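You operate a simulated robot arm through the tools that you are given. There is no shell and no other tool. Be economical: measure what you need, move in short steps, check, and stop when the job is done.

You run a simulated robot arm. Do the job below in one go: nothing can be reset, and whatever is moved stays where it is left.

Task
Stand the alloy offcut from the steel tool bench beside the wooden packer. It goes on the side that lies toward x +0.0, y +1.0 (a direction in the base frame), with about 3 cm between them.

It is judged by the outcome, as a careful person would: the job done as asked, and still so three seconds after it is handed in. It fails if anything else is knocked over, pushed out of place, dropped, spilled or broken.

Robot
A 7-joint arm with a two-finger parallel gripper, fixed in place. Base frame: the origin is at the foot of the arm, x ahead of it, y to its left, z up; the work surface is at about z = 0.86. Readings come in m, rad, newtons and seconds.
With the tool pointing down near the work surface it reaches from about 0.24 to 0.68 m from the base axis. Its first joint turns from -1.152 to 1.152 rad. Payload 2.4 kg.
The TCP is the grasp point between the finger pads, 0.03 m short of the fingertips. In the tool frame z runs along the fingers and y along their closing line. Largest opening 0.094 m; finger width 0.028, thickness 0.01; the body of the gripper, 0.05 by 0.096 m, starts 0.055 m behind the TCP.
Orientation is that of the tool frame in the base frame, as [roll, pitch, yaw] about the fixed x, y, z axes, in that order (R = Rz(yaw) Ry(pitch) Rx(roll)). With the fingers straight down and closing along the base's y, the tool's x points along the base's -x, its y along +y and its z along -z.

Tools
- The arm moves only by the tool nudge_tool. Its argument "moves" is a list of rows, each a list of 7 numbers: the shift along the base's x, y, z in m, then the turn, a rotation vector about the base's x, y, z in rad, then the gripper command, from -1 (shut) to 1 (fully open), values between in proportion. In form: [[tx, ty, tz, wx, wy, wz, jaw], ...]. A call has 1 to 10 rows; each row is the pose to reach, as a shift and turn from the pose commanded when the call began. Rows are played at 5 a second. More than 0.05 m and 0.15 rad between two rows, or a gripper value outside its range, and nothing of the call is played. A pose out of reach is approached as far as the arm can. The call stops where the force on the tool passes 40 N (or 10 N more than at its start, if that is more) or the arm is blocked; 0.2 s more then pass. Each finger travels about 0.153 m/s and halts on what it meets, pressing with about 27 N; the grip force reading is that of the motor and also rises with nothing between the fingers. The clock runs only during rows and for 0.2 s after the last one: add rows that repeat a pose to give the fingers time. It gives the time, the measured TCP pose, the force on the tool (base axes), the opening and the grip force at its end, in the units of the frame above (readings bear some noise), and new pictures: "views" is both (left out), scene, wrist or none.
- Cameras (640 x 400 px; columns grow to the right, rows downward): "scene" is fixed at [0.0549, 0.486, 1.4506]; the picture's right is [-0.59, -0.81, 0.00], its down [-0.42, 0.31, -0.85] and it looks along [0.69, -0.51, -0.52] (base axes); focal length 317 px, centre (320, 200). "wrist" rides on the gripper at [-0.037, 0, -0.058] in the tool frame; the picture's right is [0.00, -1.00, 0.00], its down [0.97, 0.00, -0.24] and it looks along [0.24, 0.00, 0.97] (tool axes); focal length 218 px, centre (320, 200).
- locate(camera, pixels): for up to 12 pixels [column, row] of the newest picture of that camera ("zoom" is the newest enlarged one), the place [x, y, z] in the base frame of the surface seen there, good to about 0.002 m. The clock stands still meanwhile.
- inspect(camera, box): a new picture of the part [left, top, right, bottom] of that camera's present view, enlarged. The clock stands still meanwhile.
- close_job(): hands the job in; it is judged then, once.

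Work in short steps. Measure before you move; look again where a grasp or a placing could have gone wrong, and mend it. You have 60 turns and 120 pictures in all, those below and enlarged ones among them. Open the gripper and draw the arm clear of the work before you hand the job in, unless the task says otherwise; then end with one line.

The tools are called after "Emit:" as name(argument=value, ...) on one line, values as JSON. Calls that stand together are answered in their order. nudge_tool: Moves the arm, as the interface text tells. Its arguments: {"type":"object","properties":{"moves":{"type":"array","items":{"type":"array","items":{"type":"number"}}},"views":{"type":"string","enum":["both","scene","wrist","none"]}},"required":["moves"]} The other tools are called the same way: locate (camera, pixels) gives the place of the surface under pixels of a picture; inspect (camera, box) takes an enlarged picture of a part of a camera's view; close_job () hands the job in.

At the start:

```text
time_s: 0.0
ee_pos: [0.3675, -0.0561, 1.0726]
tcp_rot: [3.141, 0.001, -3.141]
wrist_force: [0.6, -0.4, 0.2]
width: 0.0941
finger_force: 0.0
```

scene: 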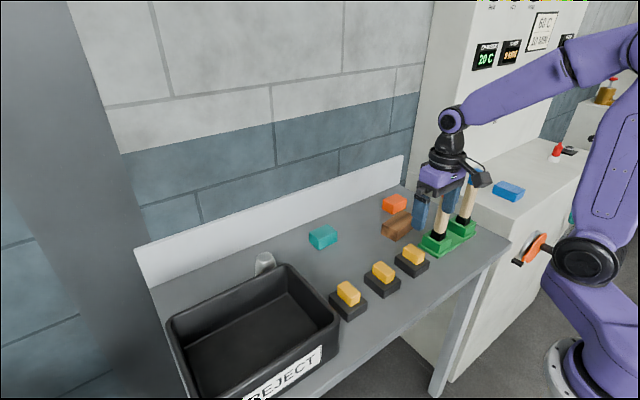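
wrist: 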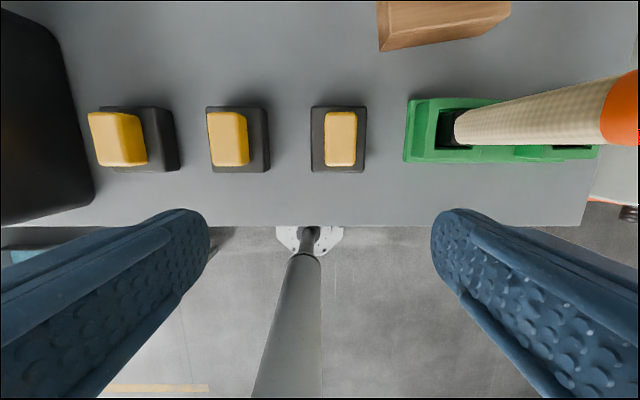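

The grey piece near (265,262) looks like the alloy offcut and the brown block near (397,227) like the wooden packer. I'll enlarge both to check.

Emit:
inspect(camera="scene", box=[220, 220, 340, 295])

Emit:
inspect(camera="scene", box=[360, 170, 488, 250])

Emit:
locate(camera="scene", pixels=[[265, 255], [258, 270], [265, 270], [272, 258], [397, 215], [410, 215], [382, 232], [398, 240], [410, 228], [323, 230], [324, 245], [300, 230]])

```text
5.33 times, centred on (280, 258) of scene
```

zoom: 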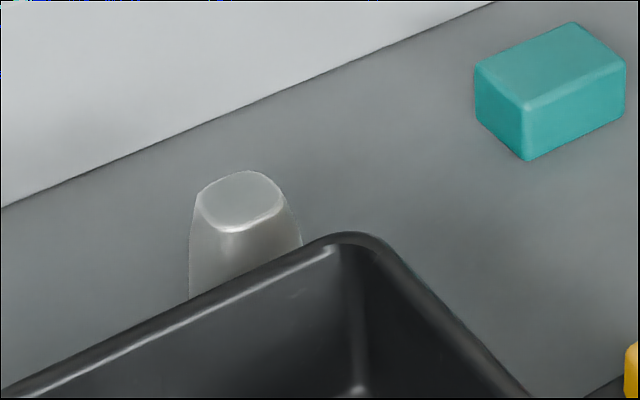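

```text
5.00 times, centred on (424, 210) of scene
```

zoom: 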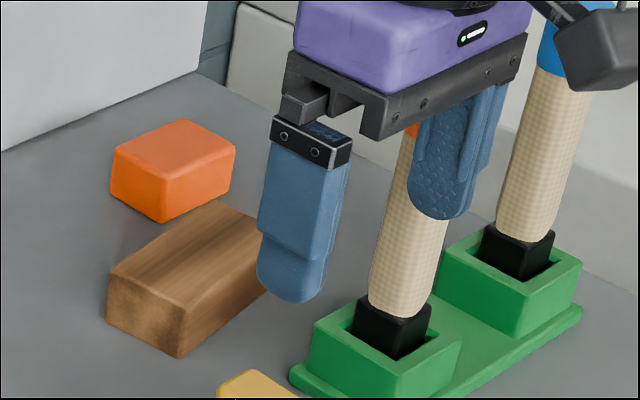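

```text
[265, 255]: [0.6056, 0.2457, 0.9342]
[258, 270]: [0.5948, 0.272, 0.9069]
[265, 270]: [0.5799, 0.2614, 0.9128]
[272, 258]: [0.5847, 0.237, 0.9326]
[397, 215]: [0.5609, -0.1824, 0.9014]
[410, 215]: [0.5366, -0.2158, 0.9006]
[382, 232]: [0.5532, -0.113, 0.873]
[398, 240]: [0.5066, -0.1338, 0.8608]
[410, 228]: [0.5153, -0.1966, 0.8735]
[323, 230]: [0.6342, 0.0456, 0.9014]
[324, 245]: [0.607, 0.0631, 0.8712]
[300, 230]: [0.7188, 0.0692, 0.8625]
```

The offcut is a tapered upright piece, with its top at about (0.60, 0.245, 0.935), standing behind the bin. I'll raise the arm and move over to look from above.

Emit:
nudge_tool(moves=[[0, 0, 0.04, 0, 0, 0, 1], [0.02, 0.04, 0.05, 0, 0, 0, 1], [0.04, 0.08, 0.05, 0, 0, 0, 1], [0.06, 0.12, 0.05, 0, 0, 0, 1], [0.08, 0.16, 0.05, 0, 0, 0, 1], [0.1, 0.2, 0.05, 0, 0, 0, 1], [0.12, 0.24, 0.05, 0, 0, 0, 1], [0.14, 0.28, 0.05, 0, 0, 0, 1], [0.17, 0.3, 0.05, 0, 0, 0, 1], [0.17, 0.3, 0.05, 0, 0, 0, 1]])

```text
time_s: 2.2
ee_pos: [0.5385, 0.2489, 1.1242]
tcp_rot: [-3.141, 0.001, 3.14]
wrist_force: [0.7, -0.8, -0.2]
width: 0.0936
finger_force: 0.0
```

scene: 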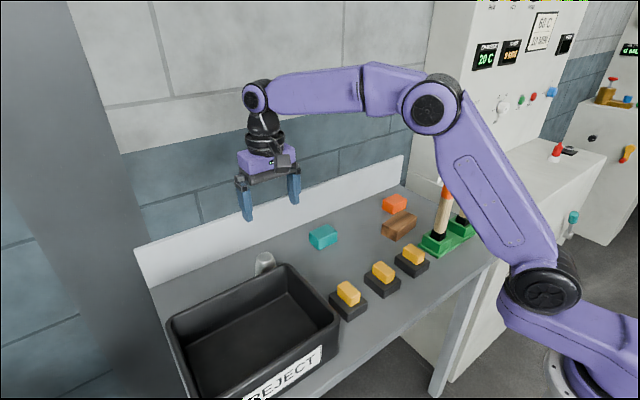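
wrist: 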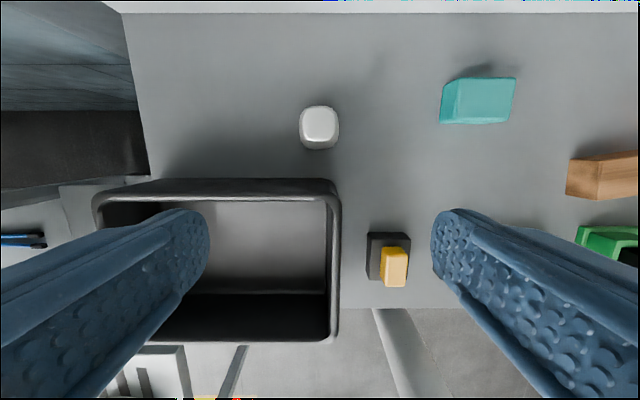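

The offcut shows at (320,127) just behind the bin rim, which is near row 185. I'll measure the offcut, the rim, the packer and the open bench.

Emit:
inspect(camera="wrist", box=[260, 80, 388, 200])

Emit:
locate(camera="wrist", pixels=[[319, 125], [303, 122], [336, 122], [319, 109], [319, 144], [300, 183], [330, 183], [320, 165], [316, 147], [575, 160], [569, 192], [630, 160]])

Emit:
inspect(camera="scene", box=[360, 180, 440, 250])

Emit:
locate(camera="scene", pixels=[[402, 212], [415, 218], [396, 234], [383, 226], [396, 239], [383, 233], [414, 228], [394, 200], [394, 213], [384, 206], [323, 245], [412, 265]])

```text
3.33 times, centred on (324, 140) of wrist
```

zoom: 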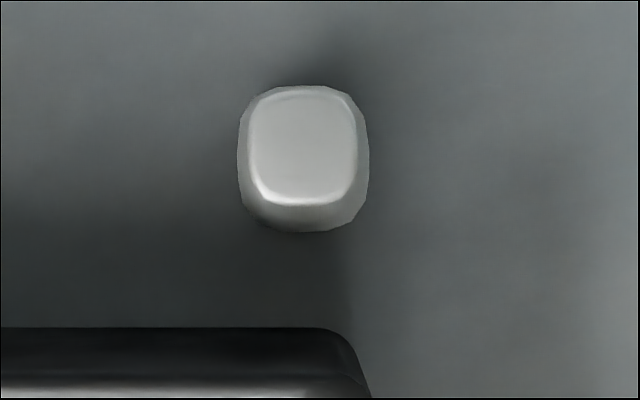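

```text
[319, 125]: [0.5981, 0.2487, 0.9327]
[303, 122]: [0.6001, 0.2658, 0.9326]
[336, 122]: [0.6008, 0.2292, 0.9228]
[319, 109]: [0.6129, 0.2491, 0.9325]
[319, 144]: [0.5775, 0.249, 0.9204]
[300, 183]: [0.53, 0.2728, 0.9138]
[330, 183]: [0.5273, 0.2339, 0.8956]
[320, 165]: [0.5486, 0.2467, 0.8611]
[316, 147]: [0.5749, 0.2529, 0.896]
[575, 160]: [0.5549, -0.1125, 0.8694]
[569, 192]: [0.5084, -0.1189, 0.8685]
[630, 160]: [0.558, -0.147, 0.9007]
```

```text
5.71 times, centred on (400, 215) of scene
```

zoom: 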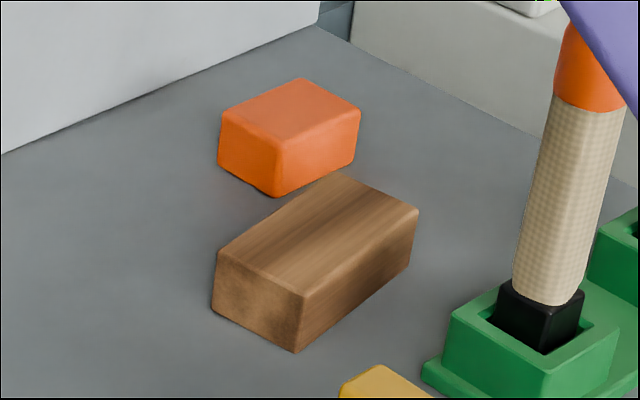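

```text
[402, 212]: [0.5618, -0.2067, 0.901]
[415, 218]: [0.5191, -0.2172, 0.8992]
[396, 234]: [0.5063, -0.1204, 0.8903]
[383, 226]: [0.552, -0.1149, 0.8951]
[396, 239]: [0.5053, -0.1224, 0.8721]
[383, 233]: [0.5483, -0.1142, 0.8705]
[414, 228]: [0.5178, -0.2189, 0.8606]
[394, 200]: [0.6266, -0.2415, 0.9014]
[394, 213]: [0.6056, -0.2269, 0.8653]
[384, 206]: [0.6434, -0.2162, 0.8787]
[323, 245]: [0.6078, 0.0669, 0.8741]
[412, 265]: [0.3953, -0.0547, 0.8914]
```

The offcut spans about x 0.574–0.614 and y 0.229–0.266, so its centre is near (0.595, 0.248), with its top at 0.933. I'll go above it and come partway down, then check the alignment.

Emit:
nudge_tool(moves=[[0.03, 0, 0, 0, 0, 0, 1], [0.056, 0, 0, 0, 0, 0, 1], [0.056, 0, -0.045, 0, 0, 0, 1], [0.056, 0, -0.09, 0, 0, 0, 1], [0.056, 0, -0.12, 0, 0, 0, 1], [0.056, 0, -0.12, 0, 0, 0, 1], [0.056, 0, -0.12, 0, 0, 0, 1]])

```text
time_s: 3.8
ee_pos: [0.5952, 0.2458, 1.0014]
tcp_rot: [-3.141, -0.001, -3.141]
wrist_force: [0.1, 1.0, 0.6]
width: 0.0939
finger_force: 0.1
```

scene: 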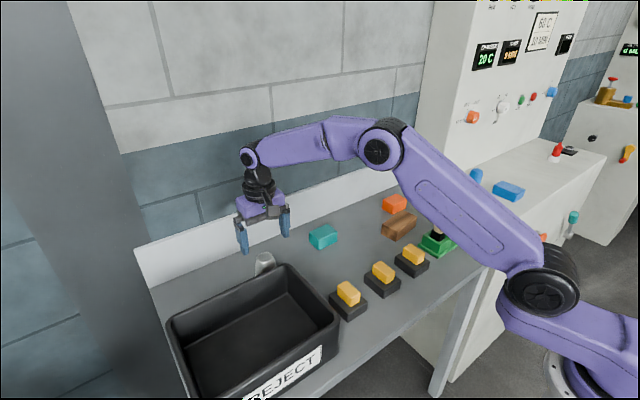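
wrist: 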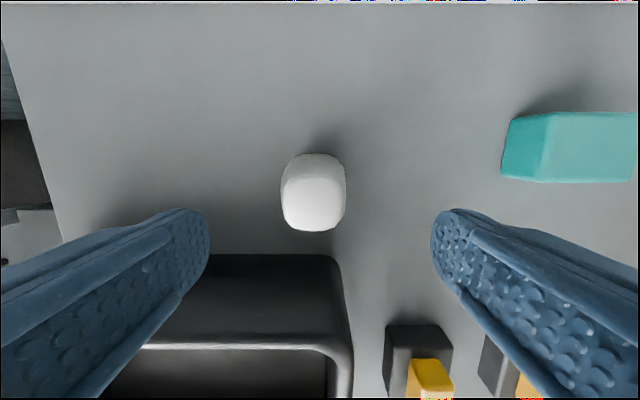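

The offcut now sits at about (313,192) in the wrist picture. I'll refine its edges before going down.

Emit:
locate(camera="wrist", pixels=[[313, 190], [284, 190], [344, 190], [315, 158], [313, 226], [281, 200], [347, 200], [300, 256], [320, 240]])

Emit:
inspect(camera="wrist", box=[250, 140, 380, 250])

```text
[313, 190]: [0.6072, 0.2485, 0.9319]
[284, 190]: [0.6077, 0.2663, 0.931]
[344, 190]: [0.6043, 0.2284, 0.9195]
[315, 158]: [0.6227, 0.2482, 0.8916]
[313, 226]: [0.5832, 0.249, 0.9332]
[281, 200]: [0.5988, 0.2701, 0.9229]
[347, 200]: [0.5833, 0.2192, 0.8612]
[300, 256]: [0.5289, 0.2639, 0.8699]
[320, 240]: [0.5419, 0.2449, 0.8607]
```

```text
3.64 times, centred on (315, 195) of wrist
```

zoom: 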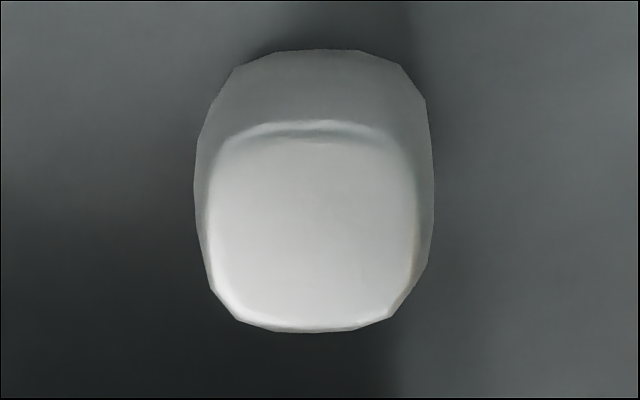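

The centre is confirmed at about (0.597, 0.248). I'll go down to TCP z of about 0.895 and close.

Emit:
nudge_tool(moves=[[0.002, 0.002, -0.04, 0, 0, 0, 1], [0.002, 0.002, -0.08, 0, 0, 0, 1], [0.002, 0.002, -0.106, 0, 0, 0, 1], [0.002, 0.002, -0.106, 0, 0, 0, 1], [0.002, 0.002, -0.106, 0, 0, 0, 0], [0.002, 0.002, -0.106, 0, 0, 0, -1], [0.002, 0.002, -0.106, 0, 0, 0, -1], [0.002, 0.002, -0.106, 0, 0, 0, -1]])

```text
time_s: 5.6
ee_pos: [0.5944, 0.2467, 0.8938]
tcp_rot: [3.141, 0.0, 3.141]
wrist_force: [0.0, -0.2, 0.3]
width: 0.0538
finger_force: 27.0
```

scene: 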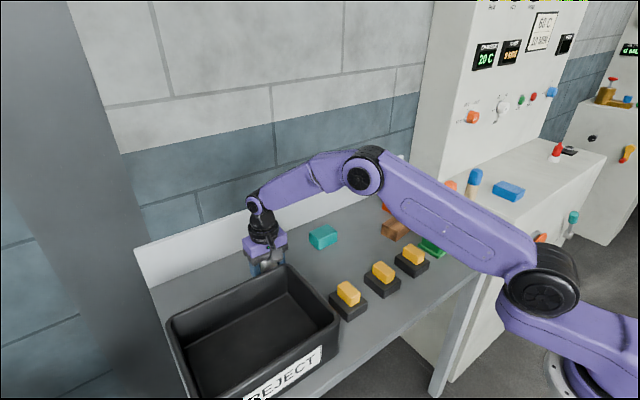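
wrist: 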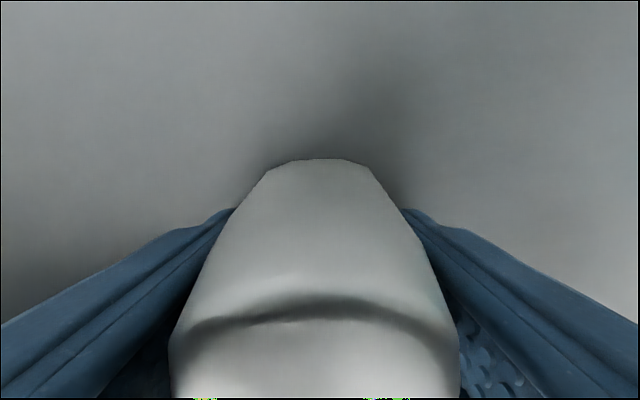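

The fingers hold it at a width of 0.054, so the base is wider than the top. I'll lift slowly and watch for slip.

Emit:
nudge_tool(moves=[[0, 0, 0.01, 0, 0, 0, -1], [0, 0, 0.025, 0, 0, 0, -1], [0, 0, 0.04, 0, 0, 0, -1], [0, 0, 0.04, 0, 0, 0, -1], [0, 0, 0.04, 0, 0, 0, -1]])

```text
time_s: 6.8
ee_pos: [0.5958, 0.2484, 0.9356]
tcp_rot: [-3.142, 0.0, -3.141]
wrist_force: [0.5, 1.2, -2.4]
width: 0.0539
finger_force: 26.4
```

scene: 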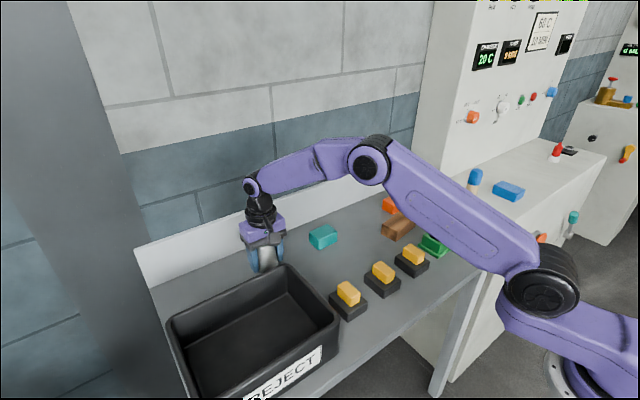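
wrist: 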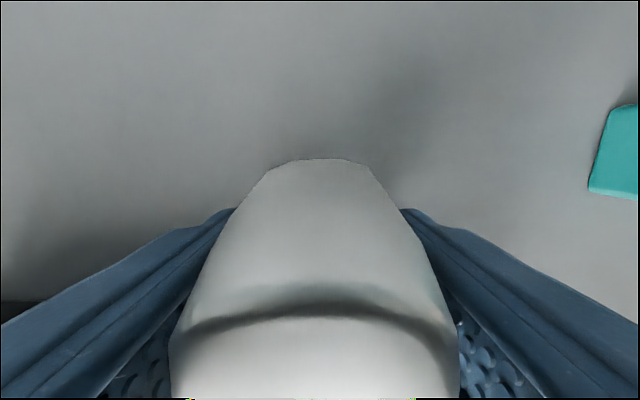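

The lift is holding, with a load of about 2.4 N. I'll raise it and carry it toward the packer, stopping short at y of about 0.05 to look.

Emit:
nudge_tool(moves=[[0, 0, 0.035, 0, 0, 0, -1], [0, 0, 0.07, 0, 0, 0, -1], [-0.01, -0.03, 0.09, 0, 0, 0, -1], [-0.02, -0.065, 0.09, 0, 0, 0, -1], [-0.03, -0.1, 0.09, 0, 0, 0, -1], [-0.04, -0.135, 0.09, 0, 0, 0, -1], [-0.05, -0.17, 0.09, 0, 0, 0, -1], [-0.06, -0.2, 0.09, 0, 0, 0, -1], [-0.06, -0.2, 0.09, 0, 0, 0, -1], [-0.06, -0.2, 0.09, 0, 0, 0, -1]])

```text
time_s: 9.0
ee_pos: [0.5353, 0.0469, 1.0269]
tcp_rot: [3.141, 0.002, 3.141]
wrist_force: [-1.0, -0.2, -2.6]
width: 0.0541
finger_force: 26.8
```

scene: 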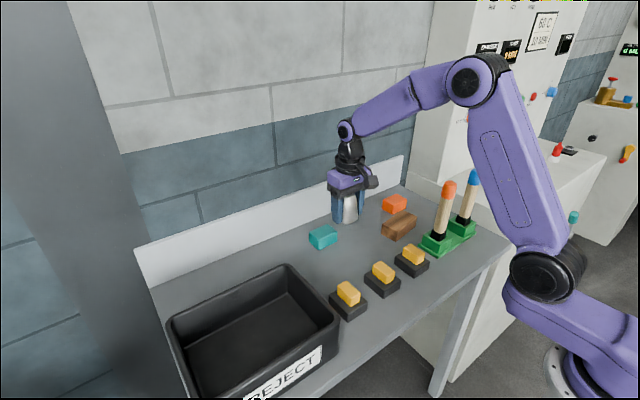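
wrist: 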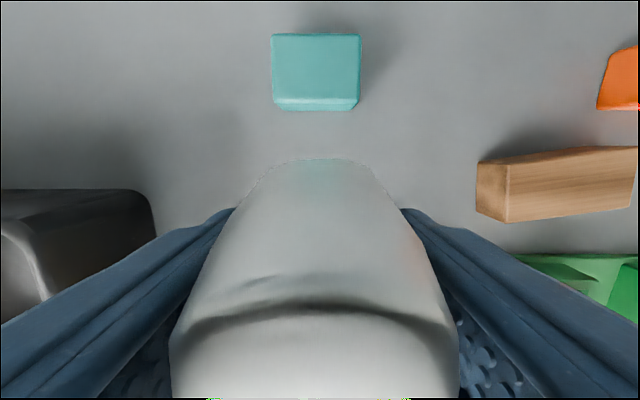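

The handles at (448,190) and (472,180) and the packer's near face at (480–508, 165–220) are now in clear view. I'll measure them.

Emit:
locate(camera="scene", pixels=[[449, 184], [440, 225], [472, 174], [383, 230], [390, 234], [395, 237], [413, 262], [424, 268]])

Emit:
locate(camera="wrist", pixels=[[478, 185], [490, 195], [503, 205], [512, 195], [514, 168], [632, 150], [632, 205], [512, 215], [478, 208], [320, 108]])

```text
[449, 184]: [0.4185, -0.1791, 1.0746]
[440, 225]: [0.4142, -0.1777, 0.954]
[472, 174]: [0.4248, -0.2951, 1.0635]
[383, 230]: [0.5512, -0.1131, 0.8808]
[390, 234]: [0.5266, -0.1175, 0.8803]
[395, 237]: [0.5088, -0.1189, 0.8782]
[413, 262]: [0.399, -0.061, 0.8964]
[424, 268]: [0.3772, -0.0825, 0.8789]
```

```text
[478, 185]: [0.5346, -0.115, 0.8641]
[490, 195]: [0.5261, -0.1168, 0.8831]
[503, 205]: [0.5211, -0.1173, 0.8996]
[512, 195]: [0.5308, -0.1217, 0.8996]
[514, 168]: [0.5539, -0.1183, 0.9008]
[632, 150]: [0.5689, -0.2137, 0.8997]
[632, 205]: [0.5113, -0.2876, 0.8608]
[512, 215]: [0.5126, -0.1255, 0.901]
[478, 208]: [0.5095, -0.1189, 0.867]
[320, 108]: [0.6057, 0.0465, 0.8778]
```

The packer's face is at y of about −0.116 near x 0.53, so the target centre is (0.535, −0.057). I'll move over it, then go down most of the way and check.

Emit:
nudge_tool(moves=[[0, -0.035, 0, 0, 0, 0, -1], [0, -0.07, 0, 0, 0, 0, -1], [0, -0.104, 0, 0, 0, 0, -1], [0, -0.104, -0.04, 0, 0, 0, -1], [0, -0.104, -0.08, 0, 0, 0, -1], [0, -0.104, -0.11, 0, 0, 0, -1], [0, -0.104, -0.11, 0, 0, 0, -1], [0, -0.104, -0.11, 0, 0, 0, -1]])

```text
time_s: 10.8
ee_pos: [0.5359, -0.0586, 0.9198]
tcp_rot: [-3.139, -0.003, 3.142]
wrist_force: [0.4, 0.0, -2.7]
width: 0.0538
finger_force: 27.5
```

scene: 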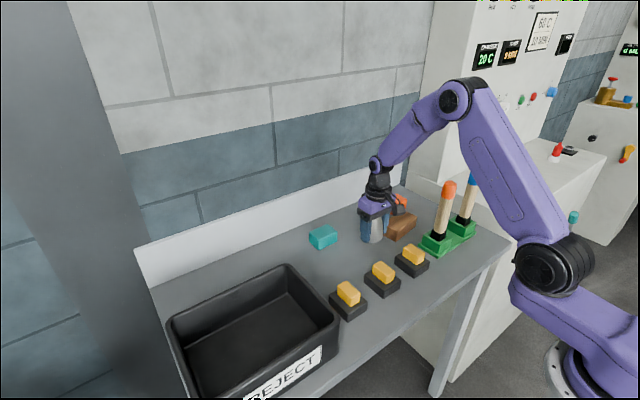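
wrist: 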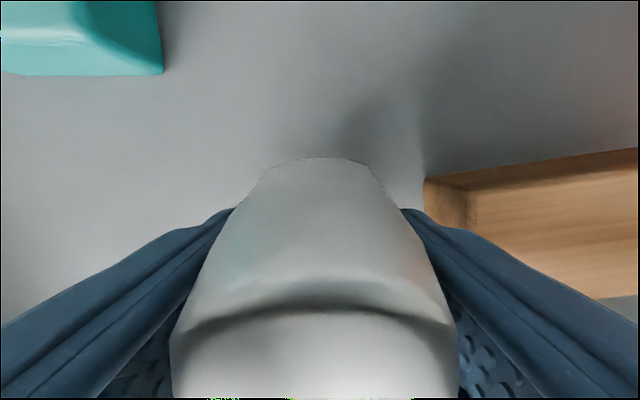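

The position is good, at y −0.058 with the offcut clear of the packer. I'll lower it the last 2 cm gently, watching the force.

Emit:
nudge_tool(moves=[[0, 0.001, -0.008, 0, 0, 0, -1], [0, 0.001, -0.014, 0, 0, 0, -1], [0, 0.001, -0.018, 0, 0, 0, -1], [0, 0.001, -0.02, 0, 0, 0, -1], [0, 0.001, -0.02, 0, 0, 0, -1]])

Emit:
inspect(camera="scene", box=[340, 180, 440, 260])

```text
time_s: 12.0
ee_pos: [0.5361, -0.0573, 0.8983]
tcp_rot: [3.141, 0.0, 3.14]
wrist_force: [0.2, -0.8, -2.2]
width: 0.0539
finger_force: 26.7
```

scene: 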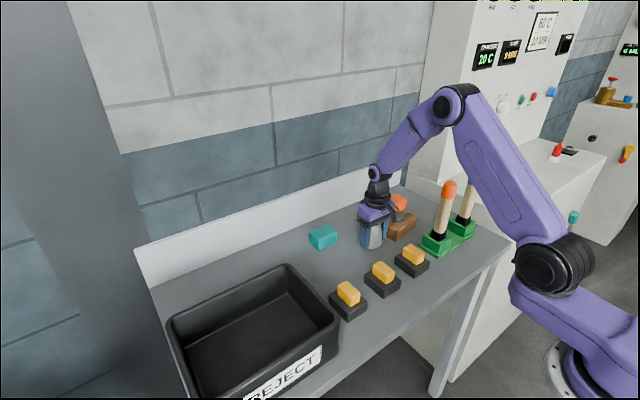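
wrist: 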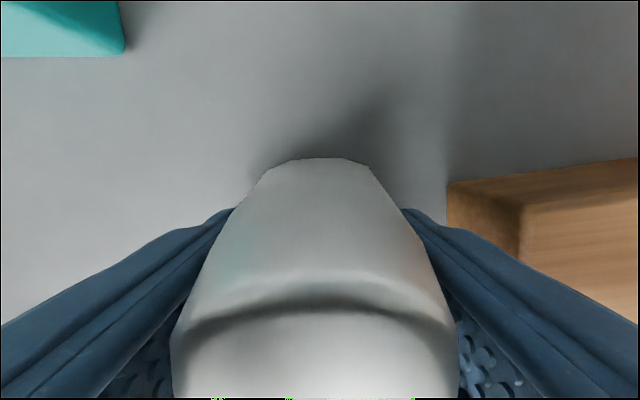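

```text
5.00 times, centred on (390, 220) of scene
```

zoom: 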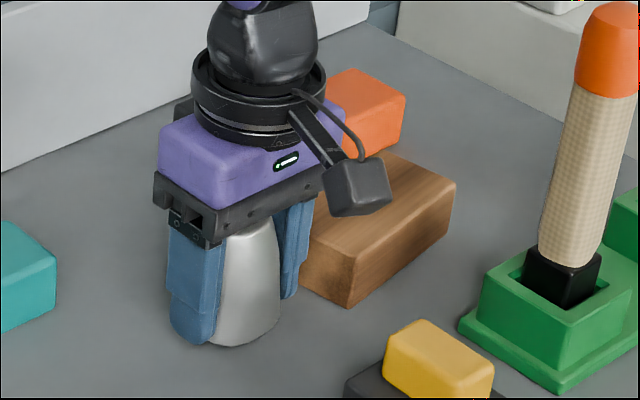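

It is still hanging free, with the force at −2.2 N, and should be only a few mm above the bench. I'll go down in small steps until contact shows.

Emit:
nudge_tool(moves=[[0, 0, -0.001, 0, 0, 0, -1], [0, 0, -0.002, 0, 0, 0, -1], [0, 0, -0.003, 0, 0, 0, -1], [0, 0, -0.003, 0, 0, 0, -1]], views="none")

```text
time_s: 13.0
ee_pos: [0.5356, -0.0567, 0.8942]
tcp_rot: [-3.14, 0.001, -3.141]
wrist_force: [0.4, 0.1, -2.2]
width: 0.0542
finger_force: 27.1
```

Force is unchanged, so it isn't touching yet. I'll go down a little further.

Emit:
nudge_tool(moves=[[0, 0, -0.001, 0, 0, 0, -1], [0, 0, -0.002, 0, 0, 0, -1], [0, 0, -0.002, 0, 0, 0, -1]], views="none")

```text
time_s: 13.8
ee_pos: [0.5353, -0.0559, 0.8921]
tcp_rot: [3.14, 0.003, 3.14]
wrist_force: [-6.6, -1.3, 24.4]
width: 0.054
finger_force: 26.9
```

Contact shows at 24 N upward. I'll ease up 1 mm, then open partway so the fingers stay off the packer.

Emit:
nudge_tool(moves=[[0, 0, 0.001, 0, 0, 0, -1], [0, 0, 0.001, 0, 0, 0, 0.3], [0, 0, 0.001, 0, 0, 0, 0.48], [0, 0, 0.001, 0, 0, 0, 0.48]])

```text
time_s: 14.8
ee_pos: [0.5354, -0.0558, 0.8925]
tcp_rot: [-3.14, 0.001, -3.14]
wrist_force: [0.4, 0.1, 0.2]
width: 0.0693
finger_force: 0.0
```

scene: 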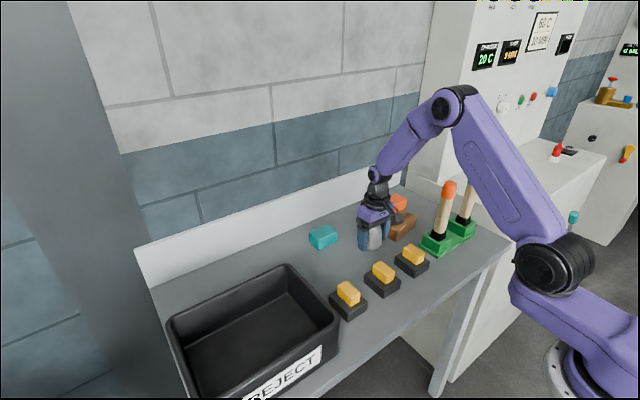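
wrist: 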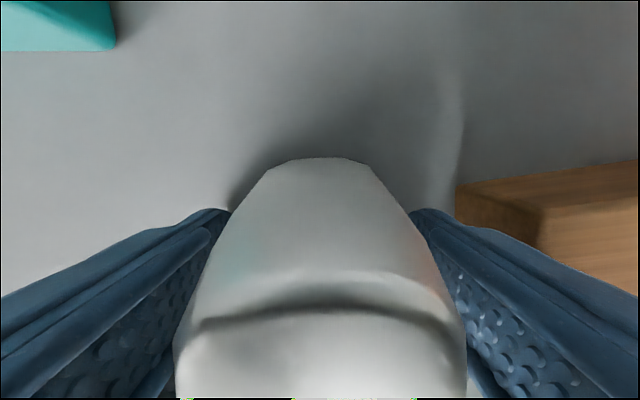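

It is released and standing. I'll raise straight up and draw back toward +y, clear of everything.

Emit:
nudge_tool(moves=[[0, 0, 0.03, 0, 0, 0, 0.48], [0, 0, 0.07, 0, 0, 0, 0.48], [0, 0, 0.11, 0, 0, 0, 0.48], [0, 0, 0.15, 0, 0, 0, 0.6], [0, 0, 0.19, 0, 0, 0, 1], [-0.02, 0.04, 0.2, 0, 0, 0, 1], [-0.04, 0.08, 0.2, 0, 0, 0, 1], [-0.06, 0.12, 0.2, 0, 0, 0, 1], [-0.06, 0.12, 0.2, 0, 0, 0, 1]])

Emit:
inspect(camera="scene", box=[340, 180, 440, 260])

```text
time_s: 16.8
ee_pos: [0.4728, 0.0642, 1.0927]
tcp_rot: [-3.141, -0.001, -3.141]
wrist_force: [-0.3, -0.5, -0.2]
width: 0.0939
finger_force: 0.1
```

scene: 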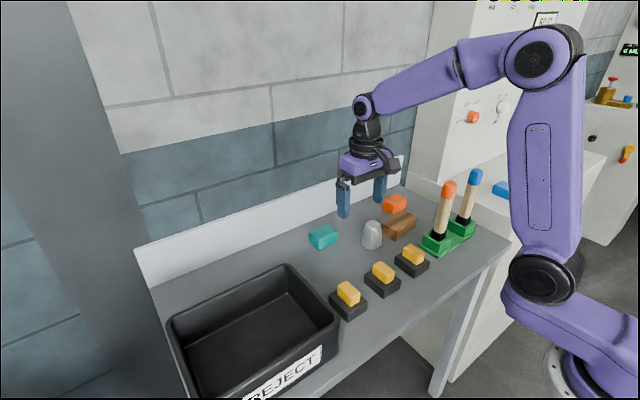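
wrist: 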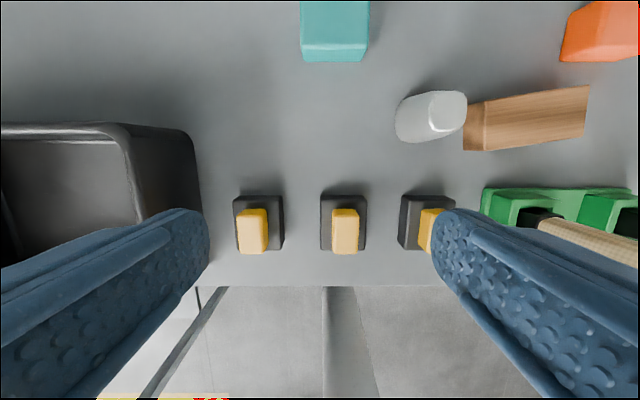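

```text
5.00 times, centred on (390, 220) of scene
```

zoom: 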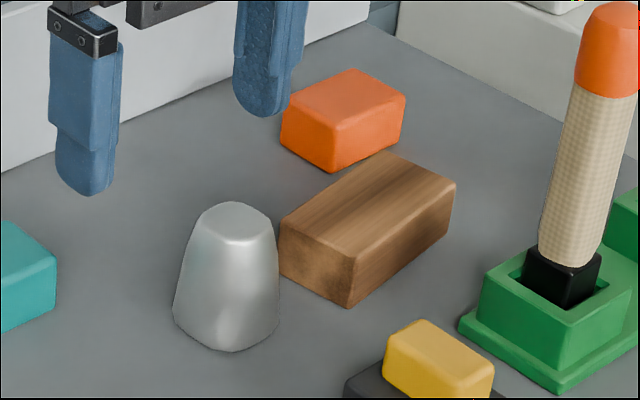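

The offcut stands upright beside the packer's +y face. I'll check the gap with measured points.

Emit:
locate(camera="zoom", pixels=[[276, 318], [272, 280], [230, 345], [178, 315], [285, 265], [320, 285], [348, 300], [235, 222], [250, 330], [272, 300]])

Emit:
locate(camera="wrist", pixels=[[398, 120], [415, 141], [450, 110], [460, 125], [466, 140], [475, 120], [440, 138]])

```text
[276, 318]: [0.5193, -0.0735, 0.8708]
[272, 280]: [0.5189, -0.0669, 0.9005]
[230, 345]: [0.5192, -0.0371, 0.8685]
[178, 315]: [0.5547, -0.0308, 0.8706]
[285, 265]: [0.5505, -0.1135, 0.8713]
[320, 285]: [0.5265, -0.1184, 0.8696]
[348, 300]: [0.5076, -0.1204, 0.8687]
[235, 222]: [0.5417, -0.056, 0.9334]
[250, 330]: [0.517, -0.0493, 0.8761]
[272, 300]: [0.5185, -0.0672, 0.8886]
```

```text
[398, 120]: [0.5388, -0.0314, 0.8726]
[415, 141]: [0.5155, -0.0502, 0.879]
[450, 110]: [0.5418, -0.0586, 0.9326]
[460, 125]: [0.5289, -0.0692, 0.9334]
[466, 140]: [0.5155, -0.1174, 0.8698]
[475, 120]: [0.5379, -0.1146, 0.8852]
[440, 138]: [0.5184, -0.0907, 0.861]
```

The offcut's near edge is at y of about −0.083 and the packer's face at about −0.115, a gap of about 3.2 cm. The offcut is upright, nothing else has moved, and the arm is clear, so I'll hand it in.

Emit:
close_job()

```text
The job is handed in.
```

The alloy offcut is standing upright on the +y side of the wooden packer with about 3 cm between them; nothing else was disturbed, and the gripper is open and clear.
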